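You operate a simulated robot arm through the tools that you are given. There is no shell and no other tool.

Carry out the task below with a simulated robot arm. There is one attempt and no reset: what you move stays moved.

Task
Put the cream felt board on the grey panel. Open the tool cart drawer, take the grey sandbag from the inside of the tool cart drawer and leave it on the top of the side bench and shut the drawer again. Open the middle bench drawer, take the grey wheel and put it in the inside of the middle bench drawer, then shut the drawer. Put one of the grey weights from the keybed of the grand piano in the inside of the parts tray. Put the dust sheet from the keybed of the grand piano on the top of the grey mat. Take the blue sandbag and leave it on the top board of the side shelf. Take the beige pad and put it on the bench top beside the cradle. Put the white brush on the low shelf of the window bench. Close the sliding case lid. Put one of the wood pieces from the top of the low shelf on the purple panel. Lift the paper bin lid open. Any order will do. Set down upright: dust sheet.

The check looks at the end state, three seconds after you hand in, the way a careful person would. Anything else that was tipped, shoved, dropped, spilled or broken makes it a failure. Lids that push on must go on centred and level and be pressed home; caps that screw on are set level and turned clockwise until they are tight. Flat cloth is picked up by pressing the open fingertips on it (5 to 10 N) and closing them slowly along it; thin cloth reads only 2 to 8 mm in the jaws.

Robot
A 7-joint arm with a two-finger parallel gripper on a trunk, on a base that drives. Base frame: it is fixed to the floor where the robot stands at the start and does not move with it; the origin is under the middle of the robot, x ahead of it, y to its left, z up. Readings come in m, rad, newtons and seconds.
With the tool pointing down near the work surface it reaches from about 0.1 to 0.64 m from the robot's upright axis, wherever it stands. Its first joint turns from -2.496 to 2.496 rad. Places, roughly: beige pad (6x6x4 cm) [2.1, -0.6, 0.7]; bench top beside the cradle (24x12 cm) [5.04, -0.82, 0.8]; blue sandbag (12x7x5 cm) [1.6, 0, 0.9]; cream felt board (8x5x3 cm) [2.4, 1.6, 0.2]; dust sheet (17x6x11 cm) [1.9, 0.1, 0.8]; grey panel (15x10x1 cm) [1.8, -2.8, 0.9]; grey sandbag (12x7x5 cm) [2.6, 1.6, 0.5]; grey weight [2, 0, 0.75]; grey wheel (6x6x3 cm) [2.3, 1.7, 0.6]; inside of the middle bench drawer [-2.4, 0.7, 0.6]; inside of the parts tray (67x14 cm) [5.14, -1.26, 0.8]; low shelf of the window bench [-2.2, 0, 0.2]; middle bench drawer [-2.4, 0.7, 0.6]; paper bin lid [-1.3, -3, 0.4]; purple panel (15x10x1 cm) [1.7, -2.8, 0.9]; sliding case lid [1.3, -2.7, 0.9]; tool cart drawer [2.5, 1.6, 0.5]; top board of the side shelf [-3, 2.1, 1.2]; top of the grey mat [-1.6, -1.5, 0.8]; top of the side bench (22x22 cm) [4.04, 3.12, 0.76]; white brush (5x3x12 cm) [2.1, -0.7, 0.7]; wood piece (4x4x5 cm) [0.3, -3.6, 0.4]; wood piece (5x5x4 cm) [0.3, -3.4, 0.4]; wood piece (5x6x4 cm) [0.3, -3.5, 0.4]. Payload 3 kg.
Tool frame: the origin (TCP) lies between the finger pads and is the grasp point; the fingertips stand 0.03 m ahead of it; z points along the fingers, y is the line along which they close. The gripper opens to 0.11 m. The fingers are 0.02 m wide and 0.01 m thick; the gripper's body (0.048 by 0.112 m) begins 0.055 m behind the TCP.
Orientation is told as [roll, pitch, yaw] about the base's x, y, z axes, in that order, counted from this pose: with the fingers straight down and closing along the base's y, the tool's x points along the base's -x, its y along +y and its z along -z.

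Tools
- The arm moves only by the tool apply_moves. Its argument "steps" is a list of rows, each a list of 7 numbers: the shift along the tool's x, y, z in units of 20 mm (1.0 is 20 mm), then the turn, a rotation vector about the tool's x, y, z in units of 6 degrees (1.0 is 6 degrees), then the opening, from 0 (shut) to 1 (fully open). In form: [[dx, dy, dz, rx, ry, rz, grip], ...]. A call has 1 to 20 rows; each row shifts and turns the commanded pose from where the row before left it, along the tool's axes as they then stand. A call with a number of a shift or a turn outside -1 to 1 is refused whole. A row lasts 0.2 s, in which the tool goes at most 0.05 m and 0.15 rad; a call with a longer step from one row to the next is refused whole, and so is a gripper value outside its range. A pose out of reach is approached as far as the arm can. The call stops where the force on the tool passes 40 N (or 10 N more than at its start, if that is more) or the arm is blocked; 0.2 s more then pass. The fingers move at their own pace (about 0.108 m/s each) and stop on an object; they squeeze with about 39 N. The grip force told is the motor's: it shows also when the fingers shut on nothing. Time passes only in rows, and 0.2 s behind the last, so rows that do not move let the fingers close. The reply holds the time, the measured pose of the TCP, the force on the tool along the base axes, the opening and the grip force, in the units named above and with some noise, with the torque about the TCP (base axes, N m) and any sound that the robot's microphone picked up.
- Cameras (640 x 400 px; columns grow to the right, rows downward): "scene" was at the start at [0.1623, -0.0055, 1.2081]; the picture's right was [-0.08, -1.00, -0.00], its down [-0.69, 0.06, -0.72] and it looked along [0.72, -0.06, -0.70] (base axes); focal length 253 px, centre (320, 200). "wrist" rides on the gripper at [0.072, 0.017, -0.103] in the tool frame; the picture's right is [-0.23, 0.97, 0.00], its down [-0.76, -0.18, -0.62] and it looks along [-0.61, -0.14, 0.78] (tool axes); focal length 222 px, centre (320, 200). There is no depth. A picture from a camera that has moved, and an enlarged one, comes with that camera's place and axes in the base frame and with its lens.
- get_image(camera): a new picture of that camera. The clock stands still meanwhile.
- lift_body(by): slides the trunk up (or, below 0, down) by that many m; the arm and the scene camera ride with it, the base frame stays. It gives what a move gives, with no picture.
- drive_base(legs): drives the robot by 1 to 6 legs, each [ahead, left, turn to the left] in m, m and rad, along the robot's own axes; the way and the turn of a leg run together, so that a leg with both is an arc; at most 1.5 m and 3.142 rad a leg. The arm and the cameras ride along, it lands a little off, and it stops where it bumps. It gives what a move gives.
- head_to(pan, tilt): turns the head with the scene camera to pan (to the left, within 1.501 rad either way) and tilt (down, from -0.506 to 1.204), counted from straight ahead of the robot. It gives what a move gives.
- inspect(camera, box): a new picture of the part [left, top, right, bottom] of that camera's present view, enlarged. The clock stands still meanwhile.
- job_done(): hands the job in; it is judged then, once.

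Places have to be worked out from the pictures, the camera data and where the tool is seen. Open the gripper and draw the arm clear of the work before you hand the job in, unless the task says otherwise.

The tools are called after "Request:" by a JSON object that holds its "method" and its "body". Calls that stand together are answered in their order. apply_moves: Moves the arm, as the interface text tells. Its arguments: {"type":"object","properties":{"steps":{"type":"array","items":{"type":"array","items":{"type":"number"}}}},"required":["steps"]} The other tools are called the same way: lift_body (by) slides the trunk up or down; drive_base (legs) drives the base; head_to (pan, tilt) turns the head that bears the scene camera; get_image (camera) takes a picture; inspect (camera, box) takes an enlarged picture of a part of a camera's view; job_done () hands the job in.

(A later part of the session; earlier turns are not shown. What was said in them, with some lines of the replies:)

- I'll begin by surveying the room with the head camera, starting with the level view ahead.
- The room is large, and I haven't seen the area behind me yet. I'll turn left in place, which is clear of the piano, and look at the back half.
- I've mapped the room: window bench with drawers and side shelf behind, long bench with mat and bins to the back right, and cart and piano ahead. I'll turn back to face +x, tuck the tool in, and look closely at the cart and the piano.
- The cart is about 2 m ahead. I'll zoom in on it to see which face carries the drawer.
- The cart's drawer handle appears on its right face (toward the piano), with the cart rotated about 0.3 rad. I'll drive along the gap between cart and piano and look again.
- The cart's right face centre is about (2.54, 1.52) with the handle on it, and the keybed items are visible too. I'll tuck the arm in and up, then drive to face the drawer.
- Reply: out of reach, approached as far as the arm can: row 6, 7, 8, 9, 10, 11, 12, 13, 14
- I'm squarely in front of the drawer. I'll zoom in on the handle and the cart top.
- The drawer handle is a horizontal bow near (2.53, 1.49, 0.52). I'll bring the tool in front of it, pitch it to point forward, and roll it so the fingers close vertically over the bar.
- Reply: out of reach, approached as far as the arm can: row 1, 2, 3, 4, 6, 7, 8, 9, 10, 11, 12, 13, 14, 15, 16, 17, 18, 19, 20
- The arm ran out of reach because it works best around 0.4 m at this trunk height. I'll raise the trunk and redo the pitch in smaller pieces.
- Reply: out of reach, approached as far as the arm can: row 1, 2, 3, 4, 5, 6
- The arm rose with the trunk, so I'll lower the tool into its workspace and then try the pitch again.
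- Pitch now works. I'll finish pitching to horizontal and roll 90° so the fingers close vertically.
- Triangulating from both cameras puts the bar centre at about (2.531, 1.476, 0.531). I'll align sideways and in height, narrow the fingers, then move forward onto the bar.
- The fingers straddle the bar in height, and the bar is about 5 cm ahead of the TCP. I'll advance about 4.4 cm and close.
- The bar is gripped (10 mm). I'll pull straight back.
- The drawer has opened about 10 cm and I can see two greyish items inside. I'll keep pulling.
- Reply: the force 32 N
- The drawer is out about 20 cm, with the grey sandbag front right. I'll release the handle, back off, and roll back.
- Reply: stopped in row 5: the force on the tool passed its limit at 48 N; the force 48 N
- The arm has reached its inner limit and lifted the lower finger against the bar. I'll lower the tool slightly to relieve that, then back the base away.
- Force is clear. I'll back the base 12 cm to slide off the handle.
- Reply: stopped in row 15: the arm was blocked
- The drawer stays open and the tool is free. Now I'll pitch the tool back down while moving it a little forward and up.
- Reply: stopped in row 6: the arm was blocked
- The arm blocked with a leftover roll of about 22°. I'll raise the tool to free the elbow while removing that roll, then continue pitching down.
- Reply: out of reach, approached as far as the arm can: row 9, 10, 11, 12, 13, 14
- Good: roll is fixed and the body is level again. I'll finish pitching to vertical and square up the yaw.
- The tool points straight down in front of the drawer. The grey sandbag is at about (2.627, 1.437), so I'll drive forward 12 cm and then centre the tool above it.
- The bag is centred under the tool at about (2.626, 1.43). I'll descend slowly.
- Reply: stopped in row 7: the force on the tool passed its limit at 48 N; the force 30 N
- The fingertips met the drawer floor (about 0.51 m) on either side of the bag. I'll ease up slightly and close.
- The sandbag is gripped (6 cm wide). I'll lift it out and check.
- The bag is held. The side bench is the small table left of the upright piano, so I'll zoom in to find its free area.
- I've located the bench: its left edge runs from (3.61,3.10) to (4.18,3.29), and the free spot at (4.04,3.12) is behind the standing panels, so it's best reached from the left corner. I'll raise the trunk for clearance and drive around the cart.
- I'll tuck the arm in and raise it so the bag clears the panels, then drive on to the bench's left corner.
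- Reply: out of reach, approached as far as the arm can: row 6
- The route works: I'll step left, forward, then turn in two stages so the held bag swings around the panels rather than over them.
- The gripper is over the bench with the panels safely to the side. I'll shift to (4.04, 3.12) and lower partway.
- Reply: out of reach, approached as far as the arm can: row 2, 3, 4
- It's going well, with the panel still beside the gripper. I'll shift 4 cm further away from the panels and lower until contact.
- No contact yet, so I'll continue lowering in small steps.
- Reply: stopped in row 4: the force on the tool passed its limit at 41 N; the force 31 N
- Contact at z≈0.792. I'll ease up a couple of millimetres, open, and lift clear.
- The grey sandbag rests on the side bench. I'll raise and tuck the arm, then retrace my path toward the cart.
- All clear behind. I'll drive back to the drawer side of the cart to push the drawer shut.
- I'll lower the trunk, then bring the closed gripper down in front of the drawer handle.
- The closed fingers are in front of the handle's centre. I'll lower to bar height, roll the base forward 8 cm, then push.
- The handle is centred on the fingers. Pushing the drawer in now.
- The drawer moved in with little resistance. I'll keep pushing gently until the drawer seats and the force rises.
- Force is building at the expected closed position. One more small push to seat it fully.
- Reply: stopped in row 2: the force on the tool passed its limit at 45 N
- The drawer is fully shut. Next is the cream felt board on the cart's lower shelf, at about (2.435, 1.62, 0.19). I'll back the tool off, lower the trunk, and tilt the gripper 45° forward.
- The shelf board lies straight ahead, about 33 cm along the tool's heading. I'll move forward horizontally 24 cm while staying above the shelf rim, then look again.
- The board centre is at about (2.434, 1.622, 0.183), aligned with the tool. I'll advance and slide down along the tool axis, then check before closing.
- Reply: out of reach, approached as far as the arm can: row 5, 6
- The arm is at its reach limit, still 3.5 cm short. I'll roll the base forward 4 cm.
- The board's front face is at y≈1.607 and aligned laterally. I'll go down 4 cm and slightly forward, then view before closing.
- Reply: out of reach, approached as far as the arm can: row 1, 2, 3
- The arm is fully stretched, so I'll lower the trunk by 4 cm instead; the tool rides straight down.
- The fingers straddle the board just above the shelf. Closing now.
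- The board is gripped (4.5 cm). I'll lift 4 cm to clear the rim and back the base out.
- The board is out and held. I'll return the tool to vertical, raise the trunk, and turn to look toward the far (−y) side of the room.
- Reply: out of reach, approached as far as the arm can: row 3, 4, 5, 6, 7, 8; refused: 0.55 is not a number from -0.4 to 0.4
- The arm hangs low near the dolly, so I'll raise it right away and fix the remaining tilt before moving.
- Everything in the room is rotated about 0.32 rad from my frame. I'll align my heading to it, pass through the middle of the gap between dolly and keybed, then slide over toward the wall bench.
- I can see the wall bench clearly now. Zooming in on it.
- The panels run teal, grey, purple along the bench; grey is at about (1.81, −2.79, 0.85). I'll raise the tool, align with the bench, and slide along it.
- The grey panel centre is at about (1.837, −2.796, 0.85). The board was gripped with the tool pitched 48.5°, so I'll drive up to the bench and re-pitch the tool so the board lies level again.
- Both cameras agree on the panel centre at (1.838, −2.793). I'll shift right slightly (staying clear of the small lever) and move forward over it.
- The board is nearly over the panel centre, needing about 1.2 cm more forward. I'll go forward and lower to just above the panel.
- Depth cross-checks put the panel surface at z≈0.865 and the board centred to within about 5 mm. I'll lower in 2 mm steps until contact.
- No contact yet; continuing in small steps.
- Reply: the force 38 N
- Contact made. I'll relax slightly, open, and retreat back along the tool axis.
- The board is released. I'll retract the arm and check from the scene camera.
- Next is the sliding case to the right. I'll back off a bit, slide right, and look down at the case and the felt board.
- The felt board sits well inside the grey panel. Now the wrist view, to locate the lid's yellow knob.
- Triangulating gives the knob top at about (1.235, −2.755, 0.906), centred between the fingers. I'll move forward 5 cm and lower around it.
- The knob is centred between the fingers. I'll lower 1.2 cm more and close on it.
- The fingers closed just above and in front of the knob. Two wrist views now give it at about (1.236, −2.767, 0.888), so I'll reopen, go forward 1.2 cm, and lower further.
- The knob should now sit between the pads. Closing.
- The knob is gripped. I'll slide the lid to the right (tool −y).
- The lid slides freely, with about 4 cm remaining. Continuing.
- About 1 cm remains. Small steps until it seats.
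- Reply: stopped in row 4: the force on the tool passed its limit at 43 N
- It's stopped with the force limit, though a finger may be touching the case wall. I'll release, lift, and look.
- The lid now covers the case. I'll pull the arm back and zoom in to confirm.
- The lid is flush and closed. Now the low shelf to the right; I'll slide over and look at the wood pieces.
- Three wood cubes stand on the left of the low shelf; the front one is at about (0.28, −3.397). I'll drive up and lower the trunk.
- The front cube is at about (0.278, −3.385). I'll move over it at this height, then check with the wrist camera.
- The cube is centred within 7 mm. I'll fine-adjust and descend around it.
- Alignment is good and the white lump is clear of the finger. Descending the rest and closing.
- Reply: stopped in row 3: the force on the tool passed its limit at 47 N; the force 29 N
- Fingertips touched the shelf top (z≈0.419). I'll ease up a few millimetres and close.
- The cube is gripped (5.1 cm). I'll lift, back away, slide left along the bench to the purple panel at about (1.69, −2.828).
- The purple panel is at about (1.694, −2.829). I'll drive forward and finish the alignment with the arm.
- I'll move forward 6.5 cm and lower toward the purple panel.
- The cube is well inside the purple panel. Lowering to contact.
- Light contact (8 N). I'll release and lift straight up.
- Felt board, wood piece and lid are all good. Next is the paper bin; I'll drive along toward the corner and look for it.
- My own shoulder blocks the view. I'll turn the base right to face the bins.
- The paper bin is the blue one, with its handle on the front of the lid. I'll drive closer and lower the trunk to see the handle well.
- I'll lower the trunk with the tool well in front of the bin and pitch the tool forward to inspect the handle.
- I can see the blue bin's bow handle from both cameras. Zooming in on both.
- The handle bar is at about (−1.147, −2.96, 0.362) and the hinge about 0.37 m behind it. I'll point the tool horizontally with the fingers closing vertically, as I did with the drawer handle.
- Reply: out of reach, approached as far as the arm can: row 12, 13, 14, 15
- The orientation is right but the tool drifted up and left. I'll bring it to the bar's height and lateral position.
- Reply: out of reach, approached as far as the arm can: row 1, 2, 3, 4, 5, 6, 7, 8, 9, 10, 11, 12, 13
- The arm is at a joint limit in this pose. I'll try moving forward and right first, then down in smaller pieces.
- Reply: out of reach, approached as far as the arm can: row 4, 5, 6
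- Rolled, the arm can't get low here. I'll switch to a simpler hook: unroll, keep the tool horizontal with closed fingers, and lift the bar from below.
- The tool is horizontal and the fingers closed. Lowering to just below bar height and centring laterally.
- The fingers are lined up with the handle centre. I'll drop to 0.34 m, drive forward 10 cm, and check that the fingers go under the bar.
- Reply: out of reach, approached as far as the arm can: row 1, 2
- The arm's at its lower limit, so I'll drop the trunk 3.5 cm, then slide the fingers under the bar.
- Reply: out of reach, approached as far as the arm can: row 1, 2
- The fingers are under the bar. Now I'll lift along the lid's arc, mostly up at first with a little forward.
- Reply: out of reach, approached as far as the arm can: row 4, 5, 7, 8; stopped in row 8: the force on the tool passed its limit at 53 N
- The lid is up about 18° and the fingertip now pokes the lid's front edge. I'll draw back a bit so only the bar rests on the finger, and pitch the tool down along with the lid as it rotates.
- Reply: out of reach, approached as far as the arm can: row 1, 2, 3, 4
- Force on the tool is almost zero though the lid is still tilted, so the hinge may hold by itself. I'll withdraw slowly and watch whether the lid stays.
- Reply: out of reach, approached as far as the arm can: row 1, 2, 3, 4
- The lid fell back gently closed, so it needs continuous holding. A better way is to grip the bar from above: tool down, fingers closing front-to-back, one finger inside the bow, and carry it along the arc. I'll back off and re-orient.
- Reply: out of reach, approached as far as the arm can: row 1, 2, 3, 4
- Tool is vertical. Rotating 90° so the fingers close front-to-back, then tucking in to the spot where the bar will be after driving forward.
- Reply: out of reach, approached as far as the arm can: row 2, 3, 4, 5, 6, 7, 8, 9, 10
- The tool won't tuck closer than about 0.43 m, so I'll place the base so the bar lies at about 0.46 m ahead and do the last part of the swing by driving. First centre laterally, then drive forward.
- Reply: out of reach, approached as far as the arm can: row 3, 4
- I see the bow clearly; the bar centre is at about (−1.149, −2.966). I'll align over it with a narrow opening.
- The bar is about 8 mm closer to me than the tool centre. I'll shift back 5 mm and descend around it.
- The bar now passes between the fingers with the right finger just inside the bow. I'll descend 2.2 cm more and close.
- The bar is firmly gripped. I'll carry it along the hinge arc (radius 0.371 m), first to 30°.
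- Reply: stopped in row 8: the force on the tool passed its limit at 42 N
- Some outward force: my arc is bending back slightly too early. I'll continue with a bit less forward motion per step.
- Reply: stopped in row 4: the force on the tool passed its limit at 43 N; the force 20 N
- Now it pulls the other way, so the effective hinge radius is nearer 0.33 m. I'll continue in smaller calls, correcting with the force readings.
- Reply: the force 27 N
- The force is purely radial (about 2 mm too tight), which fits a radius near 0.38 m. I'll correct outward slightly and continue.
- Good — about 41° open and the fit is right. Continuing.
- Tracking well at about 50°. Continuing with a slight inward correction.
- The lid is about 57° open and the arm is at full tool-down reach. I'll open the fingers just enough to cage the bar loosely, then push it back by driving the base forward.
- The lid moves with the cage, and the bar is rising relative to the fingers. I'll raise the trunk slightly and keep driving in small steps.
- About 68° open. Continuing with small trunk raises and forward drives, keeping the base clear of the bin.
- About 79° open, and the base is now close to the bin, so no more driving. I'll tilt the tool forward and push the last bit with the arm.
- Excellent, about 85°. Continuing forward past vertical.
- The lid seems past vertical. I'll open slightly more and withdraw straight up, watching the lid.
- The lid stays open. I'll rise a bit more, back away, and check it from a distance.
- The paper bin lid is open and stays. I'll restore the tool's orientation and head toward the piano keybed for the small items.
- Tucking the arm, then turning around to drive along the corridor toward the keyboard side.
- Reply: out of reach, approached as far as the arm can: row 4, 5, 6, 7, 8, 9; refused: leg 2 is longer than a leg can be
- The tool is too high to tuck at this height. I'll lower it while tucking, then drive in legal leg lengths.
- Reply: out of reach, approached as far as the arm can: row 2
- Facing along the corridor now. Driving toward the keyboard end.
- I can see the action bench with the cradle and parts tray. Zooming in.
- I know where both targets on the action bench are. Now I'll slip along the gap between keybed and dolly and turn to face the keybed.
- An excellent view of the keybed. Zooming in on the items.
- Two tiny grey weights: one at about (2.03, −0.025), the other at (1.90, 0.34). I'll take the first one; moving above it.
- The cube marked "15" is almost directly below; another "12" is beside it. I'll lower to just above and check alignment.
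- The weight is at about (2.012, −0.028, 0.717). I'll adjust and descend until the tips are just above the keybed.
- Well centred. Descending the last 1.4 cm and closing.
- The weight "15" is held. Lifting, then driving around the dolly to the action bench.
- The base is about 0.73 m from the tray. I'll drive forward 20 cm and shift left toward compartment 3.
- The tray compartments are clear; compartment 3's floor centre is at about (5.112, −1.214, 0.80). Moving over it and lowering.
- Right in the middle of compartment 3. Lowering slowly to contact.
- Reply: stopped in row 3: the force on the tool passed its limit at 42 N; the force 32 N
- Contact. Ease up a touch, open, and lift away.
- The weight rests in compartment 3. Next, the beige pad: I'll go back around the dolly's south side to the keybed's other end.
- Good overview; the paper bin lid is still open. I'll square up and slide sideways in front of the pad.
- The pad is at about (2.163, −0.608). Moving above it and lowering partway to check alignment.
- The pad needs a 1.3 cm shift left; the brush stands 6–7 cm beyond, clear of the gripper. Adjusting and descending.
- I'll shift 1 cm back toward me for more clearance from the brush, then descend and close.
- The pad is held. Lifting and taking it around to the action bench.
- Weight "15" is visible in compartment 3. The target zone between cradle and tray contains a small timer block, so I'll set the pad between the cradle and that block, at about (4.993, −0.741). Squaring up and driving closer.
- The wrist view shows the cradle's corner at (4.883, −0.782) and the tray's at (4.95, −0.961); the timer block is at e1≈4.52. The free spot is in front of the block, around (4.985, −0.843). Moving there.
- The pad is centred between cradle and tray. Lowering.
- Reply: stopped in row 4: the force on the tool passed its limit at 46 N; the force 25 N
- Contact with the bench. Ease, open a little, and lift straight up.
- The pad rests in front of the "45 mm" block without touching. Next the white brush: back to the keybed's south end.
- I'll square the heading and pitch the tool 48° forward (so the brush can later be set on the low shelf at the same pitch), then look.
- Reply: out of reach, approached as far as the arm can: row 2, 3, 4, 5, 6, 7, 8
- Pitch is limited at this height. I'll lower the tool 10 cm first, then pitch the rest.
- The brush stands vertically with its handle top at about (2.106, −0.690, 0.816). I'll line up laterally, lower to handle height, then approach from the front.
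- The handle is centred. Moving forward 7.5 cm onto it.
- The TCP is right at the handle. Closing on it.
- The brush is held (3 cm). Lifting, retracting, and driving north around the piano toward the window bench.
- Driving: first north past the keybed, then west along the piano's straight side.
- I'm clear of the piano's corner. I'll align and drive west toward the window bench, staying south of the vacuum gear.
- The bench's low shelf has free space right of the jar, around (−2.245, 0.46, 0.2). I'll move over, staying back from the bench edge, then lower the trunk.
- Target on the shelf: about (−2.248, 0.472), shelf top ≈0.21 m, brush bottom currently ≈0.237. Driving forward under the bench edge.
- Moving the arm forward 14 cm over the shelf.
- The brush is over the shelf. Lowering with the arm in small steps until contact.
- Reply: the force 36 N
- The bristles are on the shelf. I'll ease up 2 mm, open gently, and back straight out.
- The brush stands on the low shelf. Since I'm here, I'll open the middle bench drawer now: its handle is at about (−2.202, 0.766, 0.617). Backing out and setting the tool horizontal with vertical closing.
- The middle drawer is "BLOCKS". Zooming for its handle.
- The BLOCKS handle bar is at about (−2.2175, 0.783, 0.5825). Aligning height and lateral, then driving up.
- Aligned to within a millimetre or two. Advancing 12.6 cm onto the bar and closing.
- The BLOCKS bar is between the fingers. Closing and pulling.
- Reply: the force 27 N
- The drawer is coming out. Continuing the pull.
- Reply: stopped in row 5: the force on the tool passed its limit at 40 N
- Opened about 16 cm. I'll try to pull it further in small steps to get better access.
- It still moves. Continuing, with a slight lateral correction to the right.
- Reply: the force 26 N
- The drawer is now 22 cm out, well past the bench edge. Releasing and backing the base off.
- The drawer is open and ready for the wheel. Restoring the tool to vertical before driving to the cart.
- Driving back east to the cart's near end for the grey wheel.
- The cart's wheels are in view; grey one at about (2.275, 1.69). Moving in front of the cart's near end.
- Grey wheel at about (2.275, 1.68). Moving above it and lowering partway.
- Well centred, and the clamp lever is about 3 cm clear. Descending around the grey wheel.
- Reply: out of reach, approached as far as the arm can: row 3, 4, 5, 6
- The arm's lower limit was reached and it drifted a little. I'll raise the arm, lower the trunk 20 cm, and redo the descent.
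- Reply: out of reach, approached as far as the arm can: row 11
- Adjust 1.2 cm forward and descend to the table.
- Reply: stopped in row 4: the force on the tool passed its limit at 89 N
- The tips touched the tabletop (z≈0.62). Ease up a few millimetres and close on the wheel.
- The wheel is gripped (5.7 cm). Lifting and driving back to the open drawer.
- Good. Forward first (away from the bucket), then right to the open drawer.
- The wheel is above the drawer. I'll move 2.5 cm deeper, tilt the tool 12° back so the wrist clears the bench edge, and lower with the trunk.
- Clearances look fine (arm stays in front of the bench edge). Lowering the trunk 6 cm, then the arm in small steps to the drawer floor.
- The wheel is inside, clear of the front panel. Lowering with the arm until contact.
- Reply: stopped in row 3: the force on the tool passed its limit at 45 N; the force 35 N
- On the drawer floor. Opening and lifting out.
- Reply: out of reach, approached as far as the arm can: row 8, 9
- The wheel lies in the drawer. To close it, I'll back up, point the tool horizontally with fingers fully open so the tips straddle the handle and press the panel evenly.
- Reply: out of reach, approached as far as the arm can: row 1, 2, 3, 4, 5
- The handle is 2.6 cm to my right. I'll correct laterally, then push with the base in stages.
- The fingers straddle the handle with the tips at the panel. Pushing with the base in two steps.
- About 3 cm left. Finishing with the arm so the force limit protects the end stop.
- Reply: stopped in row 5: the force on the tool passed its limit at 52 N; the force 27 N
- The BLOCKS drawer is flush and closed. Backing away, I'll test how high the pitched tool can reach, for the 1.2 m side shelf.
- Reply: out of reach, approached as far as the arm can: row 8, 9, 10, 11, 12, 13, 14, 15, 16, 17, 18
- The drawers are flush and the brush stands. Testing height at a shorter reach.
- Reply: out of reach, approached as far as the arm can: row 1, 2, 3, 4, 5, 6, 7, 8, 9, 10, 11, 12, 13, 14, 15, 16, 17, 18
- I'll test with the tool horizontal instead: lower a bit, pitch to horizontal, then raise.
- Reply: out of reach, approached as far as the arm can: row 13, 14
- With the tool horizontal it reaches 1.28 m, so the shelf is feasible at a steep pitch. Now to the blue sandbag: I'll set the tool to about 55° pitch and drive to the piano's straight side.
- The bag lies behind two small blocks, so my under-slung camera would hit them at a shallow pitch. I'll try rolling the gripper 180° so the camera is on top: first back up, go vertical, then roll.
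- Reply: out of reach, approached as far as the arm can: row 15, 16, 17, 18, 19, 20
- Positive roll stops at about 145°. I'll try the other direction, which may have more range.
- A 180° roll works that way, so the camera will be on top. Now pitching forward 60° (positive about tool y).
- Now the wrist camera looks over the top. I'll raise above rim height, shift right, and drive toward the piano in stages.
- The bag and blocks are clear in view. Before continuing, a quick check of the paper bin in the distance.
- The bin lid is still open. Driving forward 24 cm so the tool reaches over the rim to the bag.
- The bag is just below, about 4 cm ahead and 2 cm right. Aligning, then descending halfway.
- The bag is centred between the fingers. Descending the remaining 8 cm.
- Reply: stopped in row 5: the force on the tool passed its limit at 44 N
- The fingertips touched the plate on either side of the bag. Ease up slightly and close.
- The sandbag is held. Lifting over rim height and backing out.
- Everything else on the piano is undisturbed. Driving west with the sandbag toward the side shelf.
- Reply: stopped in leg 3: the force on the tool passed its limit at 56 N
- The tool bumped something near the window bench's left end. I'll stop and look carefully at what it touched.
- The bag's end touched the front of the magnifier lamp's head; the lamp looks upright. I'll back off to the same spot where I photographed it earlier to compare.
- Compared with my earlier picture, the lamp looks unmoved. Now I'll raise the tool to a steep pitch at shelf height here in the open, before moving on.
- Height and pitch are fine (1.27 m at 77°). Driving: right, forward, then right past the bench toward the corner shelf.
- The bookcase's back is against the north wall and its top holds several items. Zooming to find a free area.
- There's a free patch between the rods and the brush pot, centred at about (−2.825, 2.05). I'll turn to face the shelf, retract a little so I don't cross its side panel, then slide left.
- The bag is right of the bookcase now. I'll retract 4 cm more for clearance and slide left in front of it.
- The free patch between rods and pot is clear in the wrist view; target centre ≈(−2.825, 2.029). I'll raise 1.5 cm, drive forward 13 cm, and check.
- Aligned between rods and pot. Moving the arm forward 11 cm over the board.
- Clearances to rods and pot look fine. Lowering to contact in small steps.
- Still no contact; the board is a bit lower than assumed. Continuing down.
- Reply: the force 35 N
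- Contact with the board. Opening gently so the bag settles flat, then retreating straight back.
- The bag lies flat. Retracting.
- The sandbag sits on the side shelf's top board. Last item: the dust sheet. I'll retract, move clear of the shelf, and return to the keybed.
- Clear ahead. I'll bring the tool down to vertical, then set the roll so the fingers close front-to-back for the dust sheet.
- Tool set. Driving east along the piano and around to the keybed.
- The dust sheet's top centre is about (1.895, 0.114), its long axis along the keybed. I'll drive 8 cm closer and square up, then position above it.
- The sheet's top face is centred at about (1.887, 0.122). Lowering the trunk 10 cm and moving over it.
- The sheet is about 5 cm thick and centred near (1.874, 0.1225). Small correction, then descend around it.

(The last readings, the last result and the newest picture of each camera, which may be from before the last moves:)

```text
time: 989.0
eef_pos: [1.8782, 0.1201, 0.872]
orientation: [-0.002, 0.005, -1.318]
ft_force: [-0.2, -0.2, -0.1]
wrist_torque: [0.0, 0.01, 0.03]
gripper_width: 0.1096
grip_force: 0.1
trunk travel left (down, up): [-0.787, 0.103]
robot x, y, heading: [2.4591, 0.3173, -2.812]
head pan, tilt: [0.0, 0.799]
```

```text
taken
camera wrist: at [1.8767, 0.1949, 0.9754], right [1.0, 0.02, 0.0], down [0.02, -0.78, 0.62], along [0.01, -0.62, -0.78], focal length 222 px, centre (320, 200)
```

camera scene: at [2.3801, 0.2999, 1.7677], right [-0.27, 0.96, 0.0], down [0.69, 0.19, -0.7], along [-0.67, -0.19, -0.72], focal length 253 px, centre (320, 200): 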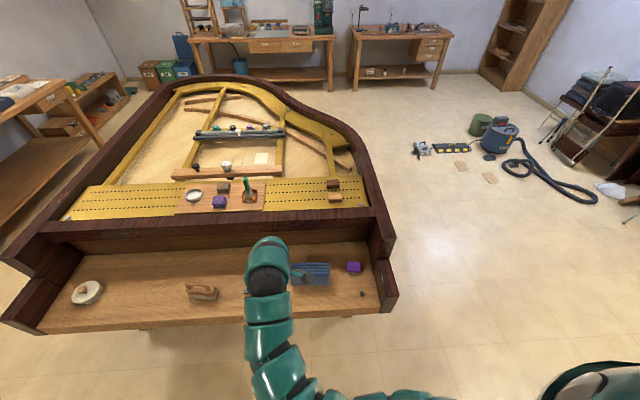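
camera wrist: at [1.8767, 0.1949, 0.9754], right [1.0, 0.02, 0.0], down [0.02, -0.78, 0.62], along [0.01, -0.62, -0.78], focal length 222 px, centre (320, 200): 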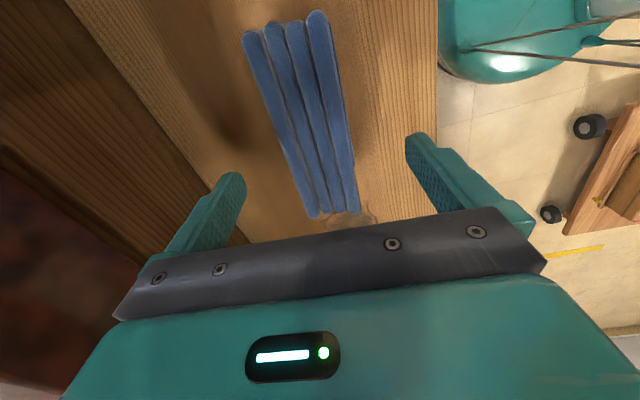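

Well aligned and centred. Descending the remaining 8.5 cm and closing.

Request:
{"method": "apply_moves", "body": {"steps": [[0, 0, 1, 0, 0, 0, 1], [0, 0, 1, 0, 0, 0, 1], [0, 0, 1, 0, 0, 0, 1], [0, 0, 0.7, 0, 0, 0, 1], [0, 0, 0.5, 0, 0, 0, 1]]}}

Request:
{"method": "get_image", "body": {"camera": "wrist"}}

```text
time: 990.2
eef_pos: [1.8776, 0.1198, 0.7888]
orientation: [-0.002, 0.005, -1.32]
ft_force: [1.5, 0.8, -0.2]
wrist_torque: [-0.01, 0.01, 0.01]
gripper_width: 0.1101
grip_force: 0.0
trunk travel left (down, up): [-0.787, 0.103]
robot x, y, heading: [2.4559, 0.3218, -2.813]
head pan, tilt: [0.0, 0.799]
```

```text
taken
camera wrist: at [1.8765, 0.1951, 0.8919], right [1.0, 0.02, 0.0], down [0.02, -0.78, 0.62], along [0.01, -0.62, -0.78], focal length 222 px, centre (320, 200)
```

wrist: 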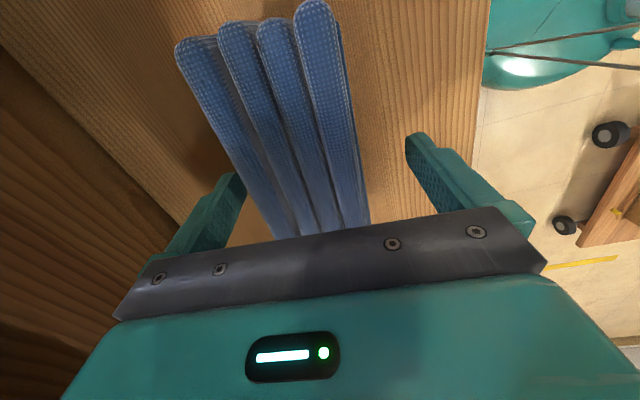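

Slightly closer to one finger; shifting 8 mm and closing.

Request:
{"method": "apply_moves", "body": {"steps": [[0, -0.4, 0, 0, 0, 0, 1], [0, 0, 0, 0, 0, 0, 0.8], [0, 0, 0, 0, 0, 0, 0.6], [0, 0, 0, 0, 0, 0, 0.4], [0, 0, 0, 0, 0, 0, 0.2], [0, 0, 0, 0, 0, 0, 0.2], [0, 0, 0, 0, 0, 0, 0.2]]}}

Request:
{"method": "get_image", "body": {"camera": "wrist"}}

```text
time: 991.8
eef_pos: [1.8707, 0.1192, 0.789]
orientation: [-0.001, 0.006, -1.32]
ft_force: [1.3, -0.1, 0.7]
wrist_torque: [-0.15, -0.19, 0.04]
gripper_width: 0.0576
grip_force: 38.5
trunk travel left (down, up): [-0.787, 0.103]
robot x, y, heading: [2.4591, 0.3182, -2.814]
head pan, tilt: [0.0, 0.799]
```

```text
taken
camera wrist: at [1.8693, 0.193, 0.8921], right [1.0, 0.02, 0.0], down [0.02, -0.78, 0.62], along [0.01, -0.62, -0.78], focal length 222 px, centre (320, 200)
```

wrist: 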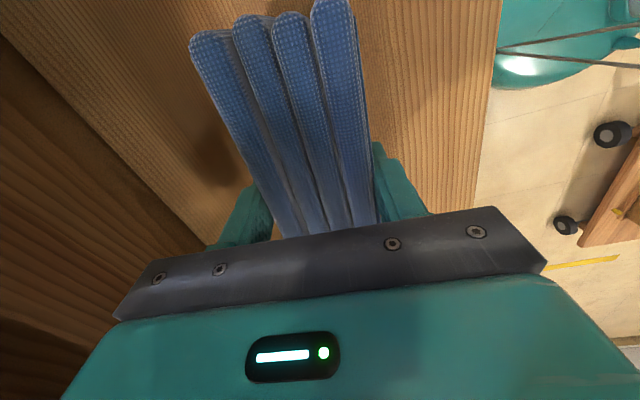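

The dust sheet is gripped (5.8 cm, 39 N). Lifting it upright and driving back west.

Request:
{"method": "apply_moves", "body": {"steps": [[0, 0, -0.5, 0, 0, 0, 0], [0, 0, -1, 0, 0, 0, 0], [0, 0, -1, 0, 0, 0, 0], [0, 0, -1, 0, 0, 0, 0], [0, 0, -1, 0, 0, 0, 0], [0, 0, -1, 0, 0, 0, 0], [0, 0, -1, 0, 0, 0, 0], [0, 0, -1, 0, 0, 0, 0], [0, 0, -1, 0, 0, 0, 0]]}}

Request:
{"method": "lift_body", "body": {"by": 0.1}}

Request:
{"method": "get_image", "body": {"camera": "wrist"}}

Request:
{"method": "drive_base", "body": {"legs": [[0, -0.7, 0], [0.43, -0.15, 0]]}}

```text
time: 993.8
eef_pos: [1.8713, 0.1197, 0.959]
orientation: [-0.002, 0.004, -1.319]
ft_force: [0.4, -0.8, -3.1]
wrist_torque: [-0.01, 0.01, -0.02]
gripper_width: 0.0579
grip_force: 38.9
trunk travel left (down, up): [-0.787, 0.103]
robot x, y, heading: [2.4596, 0.3165, -2.819]
head pan, tilt: [0.0, 0.799]
```

```text
time: 995.1
eef_pos: [1.8702, 0.1191, 1.0582]
orientation: [-0.002, 0.005, -1.319]
ft_force: [0.4, 0.2, -3.5]
wrist_torque: [-0.01, 0.04, -0.02]
gripper_width: 0.0577
grip_force: 38.8
trunk travel left (down, up): [-0.887, 0.003]
robot x, y, heading: [2.4569, 0.3165, -2.817]
head pan, tilt: [0.0, 0.799]
```

```text
taken
camera wrist: at [1.8689, 0.1935, 1.1619], right [1.0, 0.02, 0.0], down [0.02, -0.78, 0.62], along [0.01, -0.62, -0.78], focal length 222 px, centre (320, 200)
```

wrist: 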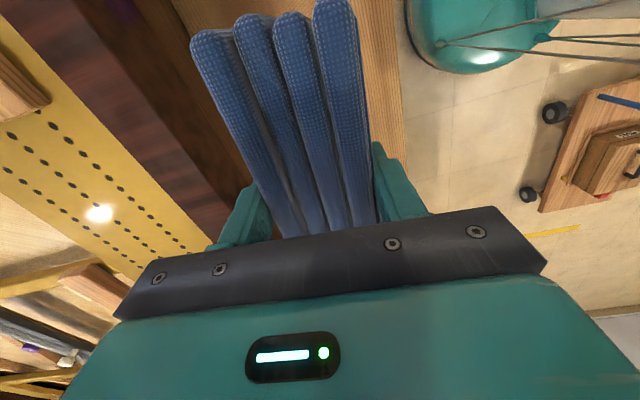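

```text
time: 1001.3
eef_pos: [1.1907, 0.7919, 1.0589]
orientation: [-0.003, 0.005, -1.324]
ft_force: [-0.1, 0.7, -4.2]
wrist_torque: [0.0, -0.03, -0.03]
gripper_width: 0.0577
grip_force: 38.9
trunk travel left (down, up): [-0.887, 0.003]
robot x, y, heading: [1.7825, 0.9877, -2.816]
head pan, tilt: [0.0, 0.799]
```

Continuing west, then south to the mat bench.

Request:
{"method": "drive_base", "body": {"legs": [[1.4, 0, 0.01], [1.35, 0, 0], [0, 1.15, 0]]}}

Request:
{"method": "head_to", "body": {"pan": 0.0, "tilt": 0.7}}

Request:
{"method": "get_image", "body": {"camera": "scene"}}

Request:
{"method": "get_image", "body": {"camera": "wrist"}}

```text
time: 1019.9
eef_pos: [-0.9882, -1.1952, 1.059]
orientation: [-0.003, 0.005, -1.302]
ft_force: [0.6, -0.3, -2.6]
wrist_torque: [0.05, 0.01, 0.04]
gripper_width: 0.0578
grip_force: 39.1
trunk travel left (down, up): [-0.887, 0.003]
robot x, y, heading: [-0.4061, -0.9875, -2.792]
head pan, tilt: [0.0, 0.799]
```

```text
time: 1020.6
eef_pos: [-0.9877, -1.1944, 1.0585]
orientation: [-0.002, 0.006, -1.301]
ft_force: [0.3, -1.1, -3.7]
wrist_torque: [-0.01, -0.02, 0.01]
gripper_width: 0.0577
grip_force: 39.2
trunk travel left (down, up): [-0.887, 0.003]
robot x, y, heading: [-0.4049, -0.9863, -2.799]
head pan, tilt: [0.0, 0.7]
```

```text
taken
camera scene: at [-0.5593, -1.041, 1.7758], right [-0.34, 0.94, 0.0], down [0.61, 0.22, -0.76], along [-0.72, -0.26, -0.64], focal length 253 px, centre (320, 200)
```

scene: 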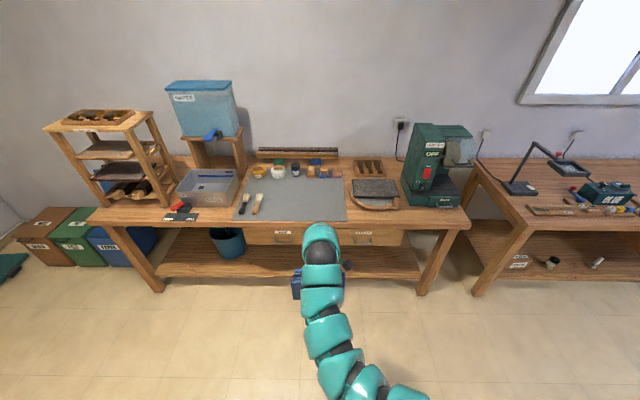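

```text
taken
camera wrist: at [-0.9907, -1.1205, 1.1619], right [1.0, 0.04, 0.0], down [0.03, -0.78, 0.62], along [0.02, -0.62, -0.78], focal length 222 px, centre (320, 200)
```

wrist: 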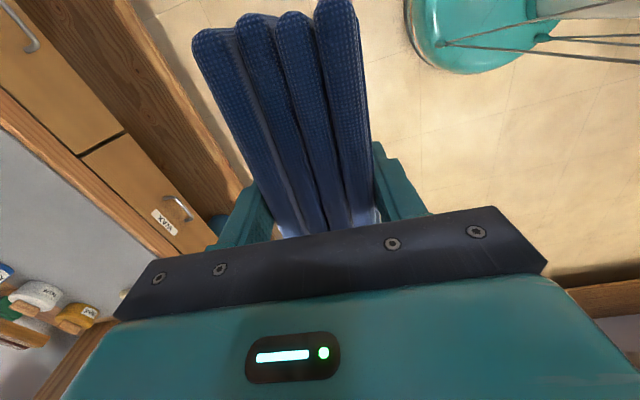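

The mat's free area (right of the brushes) is centred at about (−1.604, −1.452). Driving up to it.

Request:
{"method": "drive_base", "body": {"legs": [[0.6, 0.04, 0.0]]}}

Request:
{"method": "get_image", "body": {"camera": "scene"}}

Request:
{"method": "get_image", "body": {"camera": "wrist"}}

```text
time: 1024.0
eef_pos: [-1.535, -1.4268, 1.0589]
orientation: [-0.001, 0.005, -1.307]
ft_force: [0.2, 0.5, -3.0]
wrist_torque: [0.01, 0.01, 0.01]
gripper_width: 0.0578
grip_force: 38.7
trunk travel left (down, up): [-0.887, 0.003]
robot x, y, heading: [-0.9441, -1.2261, -2.801]
head pan, tilt: [0.0, 0.7]
```

```text
taken
camera scene: at [-1.1045, -1.2756, 1.7758], right [-0.33, 0.94, 0.0], down [0.61, 0.21, -0.76], along [-0.72, -0.25, -0.64], focal length 253 px, centre (320, 200)
```

scene: 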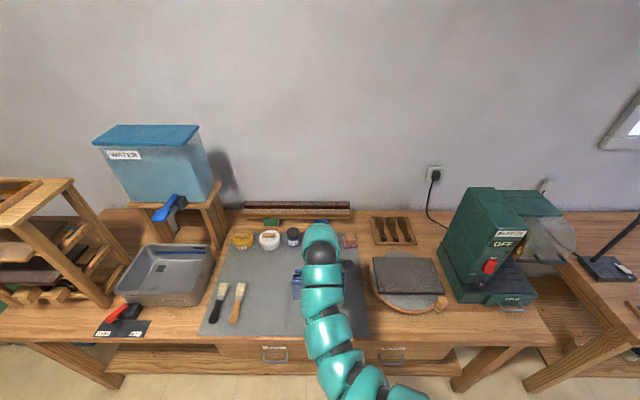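

```text
taken
camera wrist: at [-1.5361, -1.3528, 1.1617], right [1.0, 0.03, 0.0], down [0.03, -0.78, 0.62], along [0.02, -0.62, -0.78], focal length 222 px, centre (320, 200)
```

wrist: 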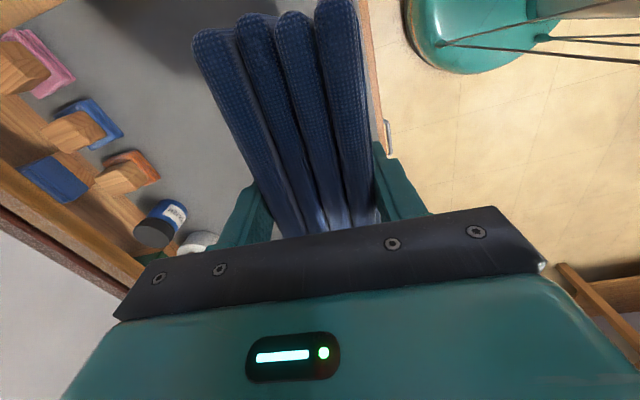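

The mat is right below. I'll drive forward 7 cm to the target spot.

Request:
{"method": "drive_base", "body": {"legs": [[0.07, 0, 0]]}}

Request:
{"method": "get_image", "body": {"camera": "wrist"}}

Request:
{"method": "inspect", "body": {"camera": "scene", "box": [180, 210, 420, 390]}}

```text
time: 1025.0
eef_pos: [-1.6002, -1.4515, 1.0577]
orientation: [-0.001, 0.005, -1.309]
ft_force: [-0.4, -0.3, -2.3]
wrist_torque: [0.0, -0.06, -0.01]
gripper_width: 0.0575
grip_force: 39.2
trunk travel left (down, up): [-0.887, 0.003]
robot x, y, heading: [-1.0156, -1.2457, -2.804]
head pan, tilt: [0.0, 0.7]
```

```text
taken
camera wrist: at [-1.602, -1.3767, 1.1609], right [1.0, 0.04, 0.0], down [0.03, -0.78, 0.62], along [0.02, -0.62, -0.78], focal length 222 px, centre (320, 200)
```

wrist: 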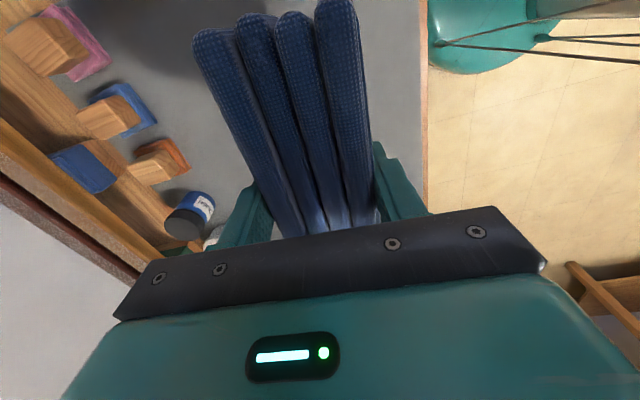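

```text
2.22 times, centred on (300, 300) of scene
camera zoom: at [-1.1713, -1.2993, 1.7756], right [-0.33, 0.94, 0.0], down [0.61, 0.22, -0.76], along [-0.72, -0.25, -0.65], focal length 562 px, centre (364, -22)
```

zoom: 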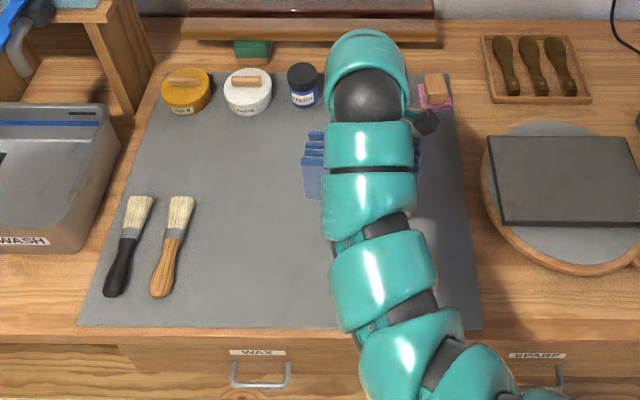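

The spot is clear. Lowering toward the mat.

Request:
{"method": "apply_moves", "body": {"steps": [[0, 0, 1, 0, 0, 0, 0], [0, 0, 1, 0, 0, 0, 0], [0, 0, 1, 0, 0, 0, 0], [0, 0, 1, 0, 0, 0, 0], [0, 0, 1, 0, 0, 0, 0], [0, 0, 1, 0, 0, 0, 0], [0, 0, 1, 0, 0, 0, 0], [0, 0, 0.5, 0, 0, 0, 0]]}}

Request:
{"method": "get_image", "body": {"camera": "wrist"}}

Request:
{"method": "inspect", "body": {"camera": "scene", "box": [180, 210, 420, 390]}}

```text
time: 1026.8
eef_pos: [-1.5993, -1.4495, 0.9084]
orientation: [-0.004, 0.004, -1.305]
ft_force: [-0.1, -0.1, -3.8]
wrist_torque: [-0.02, 0.0, -0.01]
gripper_width: 0.0581
grip_force: 39.1
trunk travel left (down, up): [-0.887, 0.003]
robot x, y, heading: [-1.0156, -1.2497, -2.798]
head pan, tilt: [0.0, 0.7]
```

```text
taken
camera wrist: at [-1.6021, -1.3749, 1.0112], right [1.0, 0.03, 0.0], down [0.03, -0.78, 0.62], along [0.02, -0.62, -0.78], focal length 222 px, centre (320, 200)
```

wrist: 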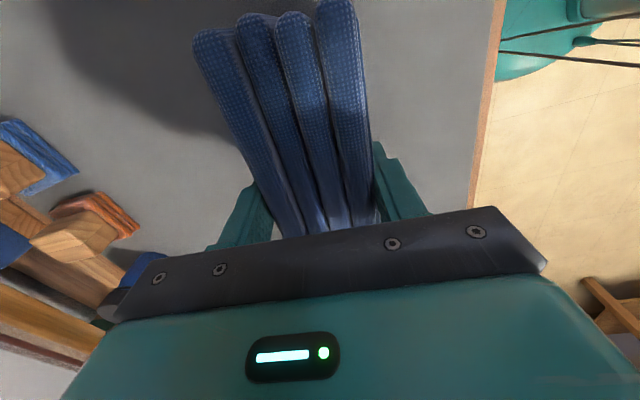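

```text
2.22 times, centred on (300, 300) of scene
camera zoom: at [-1.1691, -1.2983, 1.7759], right [-0.33, 0.94, 0.0], down [0.61, 0.21, -0.76], along [-0.72, -0.26, -0.64], focal length 562 px, centre (364, -22)
```

zoom: 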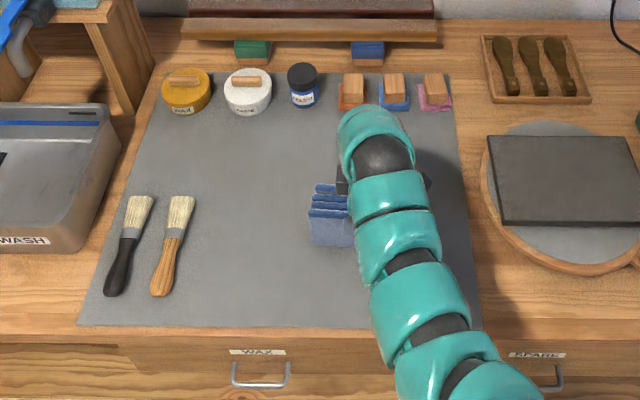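

Well placed over the mat. Small downward steps until contact.

Request:
{"method": "apply_moves", "body": {"steps": [[0, 0, 0.4, 0, 0, 0, 0], [0, 0, 0.3, 0, 0, 0, 0], [0, 0, 0.2, 0, 0, 0, 0], [0, 0, 0.15, 0, 0, 0, 0], [0, 0, 0.15, 0, 0, 0, 0]]}}

```text
time: 1027.7
eef_pos: [-1.5986, -1.4501, 0.8957]
orientation: [-0.008, 0.004, -1.307]
ft_force: [10.6, 7.2, 27.6]
wrist_torque: [1.11, -1.71, 0.1]
gripper_width: 0.0581
grip_force: 38.8
trunk travel left (down, up): [-0.887, 0.003]
robot x, y, heading: [-1.0131, -1.2463, -2.804]
head pan, tilt: [0.0, 0.7]
stopped in row 4: the force on the tool passed its limit at 44 N (the readings are from after the stop); the commanded pose is now the measured one
```

The sheet stands on the mat. Easing up 2 mm, opening slowly, and lifting straight up.

Request:
{"method": "apply_moves", "body": {"steps": [[0, 0, -0.12, 0, 0, 0, 0], [0, 0, 0, 0, 0, 0, 0], [0, 0, 0, 0, 0, 0, 0.6], [0, 0, 0, 0, 0, 0, 0.7], [0, 0, 0, 0, 0, 0, 0.85], [0, 0, 0, 0, 0, 0, 0.85], [0, 0, -0.5, 0, 0, 0, 0.85], [0, 0, -1, 0, 0, 0, 0.85], [0, 0, -1, 0, 0, 0, 0.85], [0, 0, -1, 0, 0, 0, 0.85], [0, 0, -1, 0, 0, 0, 0.85], [0, 0, -1, 0, 0, 0, 0.85], [0, 0, -1, 0, 0, 0, 0.85], [0, 0, -1, 0, 0, 0, 0.85]]}}

Request:
{"method": "get_image", "body": {"camera": "wrist"}}

```text
time: 1030.7
eef_pos: [-1.598, -1.4512, 1.044]
orientation: [-0.006, 0.004, -1.307]
ft_force: [0.1, -0.4, 0.6]
wrist_torque: [0.01, 0.01, 0.0]
gripper_width: 0.0934
grip_force: 0.0
trunk travel left (down, up): [-0.887, 0.003]
robot x, y, heading: [-1.0136, -1.2471, -2.8]
head pan, tilt: [0.0, 0.7]
```

```text
taken
camera wrist: at [-1.6, -1.3765, 1.1468], right [1.0, 0.04, -0.01], down [0.03, -0.78, 0.62], along [0.02, -0.62, -0.78], focal length 222 px, centre (320, 200)
```

wrist: 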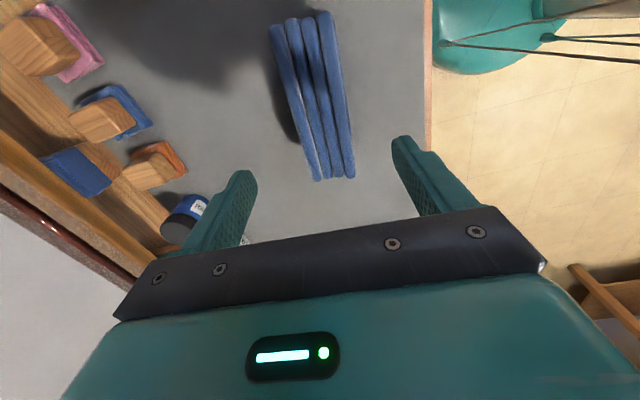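

The dust sheet stands upright. Backing away and verifying the whole area.

Request:
{"method": "drive_base", "body": {"legs": [[-0.55, 0, 0]]}}

Request:
{"method": "get_image", "body": {"camera": "scene"}}

Request:
{"method": "inspect", "body": {"camera": "scene", "box": [200, 130, 420, 270]}}

Request:
{"method": "inspect", "body": {"camera": "scene", "box": [460, 100, 640, 240]}}

```text
time: 1033.9
eef_pos: [-1.0688, -1.266, 1.0433]
orientation: [-0.007, 0.003, -1.3]
ft_force: [-1.0, 0.8, 0.5]
wrist_torque: [0.0, 0.01, 0.01]
gripper_width: 0.0932
grip_force: 0.1
trunk travel left (down, up): [-0.887, 0.003]
robot x, y, heading: [-0.4871, -1.0561, -2.792]
head pan, tilt: [0.0, 0.7]
```

```text
taken
camera scene: at [-0.6397, -1.1105, 1.776], right [-0.34, 0.94, 0.0], down [0.61, 0.22, -0.77], along [-0.72, -0.26, -0.64], focal length 253 px, centre (320, 200)
```

scene: 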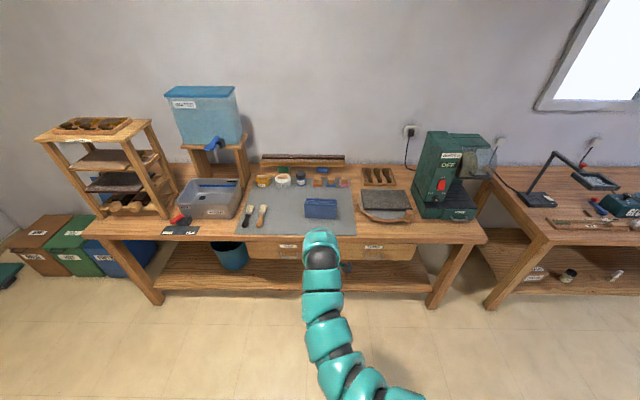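

```text
2.86 times, centred on (310, 200) of scene
camera zoom: at [-0.6397, -1.1105, 1.776], right [-0.34, 0.94, 0.0], down [0.61, 0.22, -0.77], along [-0.72, -0.26, -0.64], focal length 723 px, centre (349, 200)
```

zoom: 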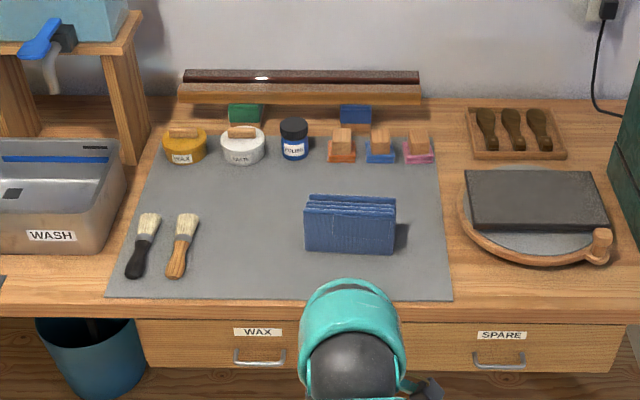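

```text
2.86 times, centred on (550, 170) of scene
camera zoom: at [-0.6397, -1.1105, 1.776], right [-0.34, 0.94, 0.0], down [0.61, 0.22, -0.77], along [-0.72, -0.26, -0.64], focal length 723 px, centre (-337, 286)
```

zoom: 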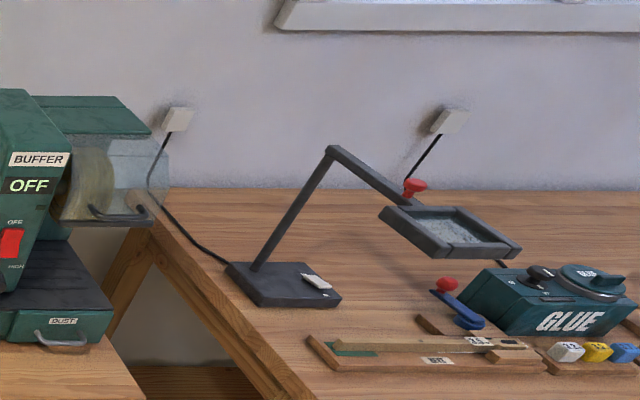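

Everything here looks right. As a last check I'll drive past the wall bench to confirm the sliding lid is fully home and the panels are undisturbed.

Request:
{"method": "drive_base", "body": {"legs": [[0, 0, 1.55], [1.3, 0, 0], [0, 1.3, 0], [0, 0.45, 0]]}}

Request:
{"method": "head_to", "body": {"pan": 0.0, "tilt": 0.75}}

Request:
{"method": "get_image", "body": {"camera": "scene"}}

```text
time: 1052.7
eef_pos: [1.7725, -2.3729, 1.0433]
orientation: [-0.007, 0.005, 0.226]
ft_force: [-0.3, -0.1, 0.4]
wrist_torque: [0.02, 0.02, 0.03]
gripper_width: 0.0933
grip_force: 0.2
trunk travel left (down, up): [-0.887, 0.003]
robot x, y, heading: [1.5867, -1.78, -1.274]
head pan, tilt: [0.0, 0.7]
```

```text
time: 1053.3
eef_pos: [1.7703, -2.3741, 1.0438]
orientation: [-0.006, 0.002, 0.225]
ft_force: [-0.3, -0.5, 0.6]
wrist_torque: [0.01, -0.02, -0.01]
gripper_width: 0.0933
grip_force: 0.0
trunk travel left (down, up): [-0.887, 0.003]
robot x, y, heading: [1.5876, -1.7785, -1.264]
head pan, tilt: [0.0, 0.75]
```

```text
taken
camera scene: at [1.6362, -1.9352, 1.7717], right [-0.95, -0.3, 0.0], down [-0.2, 0.65, -0.73], along [0.22, -0.7, -0.68], focal length 253 px, centre (320, 200)
```

scene: 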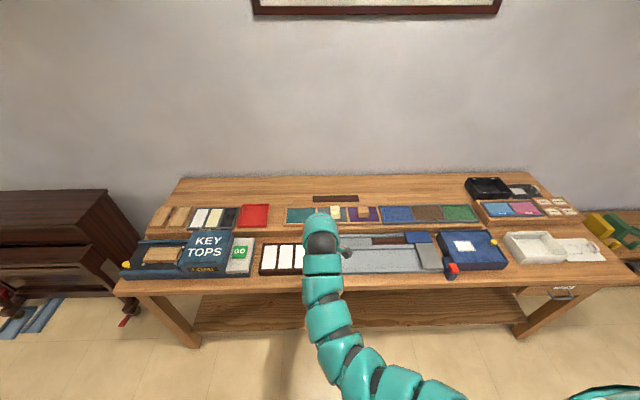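

Request:
{"method": "inspect", "body": {"camera": "scene", "box": [400, 210, 540, 300]}}

Request:
{"method": "inspect", "body": {"camera": "scene", "box": [280, 190, 420, 280]}}

```text
4.44 times, centred on (470, 255) of scene
camera zoom: at [1.6362, -1.9352, 1.7717], right [-0.95, -0.3, 0.0], down [-0.2, 0.65, -0.73], along [0.22, -0.7, -0.68], focal length 1124 px, centre (-347, -44)
```

zoom: 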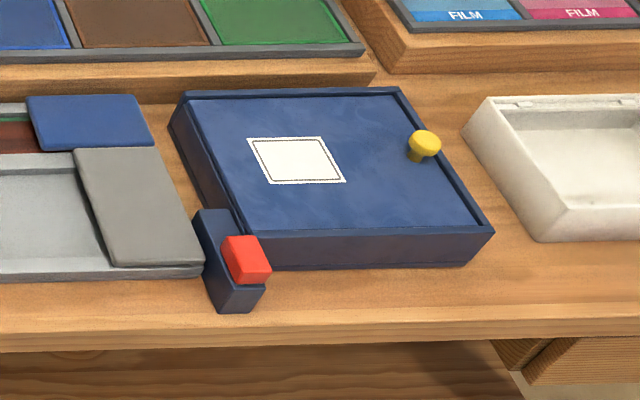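

```text
4.44 times, centred on (350, 235) of scene
camera zoom: at [1.6362, -1.9352, 1.7717], right [-0.95, -0.3, 0.0], down [-0.2, 0.65, -0.73], along [0.22, -0.7, -0.68], focal length 1124 px, centre (187, 44)
```

zoom: 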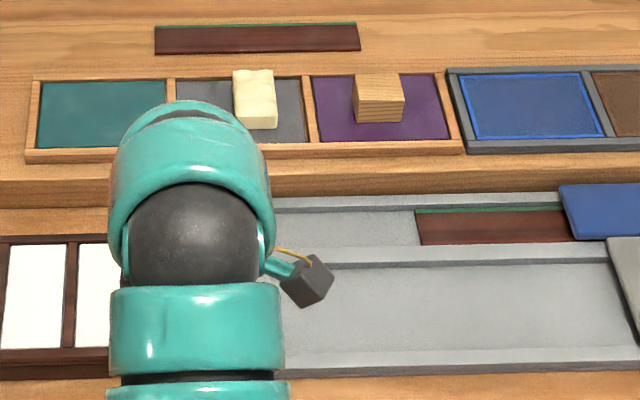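

The lid is fully closed, and the felt board and wood block sit on their panels. I'll back clear with the gripper open and hand in.

Request:
{"method": "drive_base", "body": {"legs": [[-0.3, 0, 0]]}}

Request:
{"method": "job_done", "body": {}}

```text
time: 1055.4
eef_pos: [1.6839, -2.0829, 1.0447]
orientation: [-0.007, 0.004, 0.23]
ft_force: [-0.3, -0.2, 0.0]
wrist_torque: [-0.05, 0.01, 0.0]
gripper_width: 0.0933
grip_force: 0.0
trunk travel left (down, up): [-0.887, 0.003]
robot x, y, heading: [1.4968, -1.493, -1.264]
head pan, tilt: [0.0, 0.75]
```

```text
The job is handed in.
```

All eleven tasks are done and the job is handed in; I don't have the judge's result. One thing went wrong along the way. While I carried the blue sandbag past the window bench, it bumped the magnifier lamp hard enough to stop the robot (56 N). Compared with my earlier pictures, the lamp is still upright and shows no visible shift, but I can't rule out that it moved up to about a centimetre.

| Task | Result |
|---|---|
| Cream felt board | On the grey panel, inside its edges |
| Grey sandbag | On the side bench, tool cart drawer shut again |
| Grey wheel | In the middle bench drawer ("BLOCKS"), drawer shut flush |
| Grey weight | The one marked "15", in compartment 3 of the parts tray |
| Dust sheet | Standing upright on the grey mat |
| Blue sandbag | Flat on the top board of the side shelf, between the rods and the brush pot |
| Beige pad | On the bench top beside the cradle, about 2 cm in front of the "45 mm" block |
| White brush | Standing on the low shelf of the window bench |
| Sliding case lid | Fully closed |
| Wood piece | On the purple panel |
| Paper bin lid | Open past vertical; still open when I last looked |

The blue sandbag was held slightly tilted when I let go, so its far end dropped a couple of centimetres as it settled.

At hand-in the gripper was open and the arm was clear of the benches.
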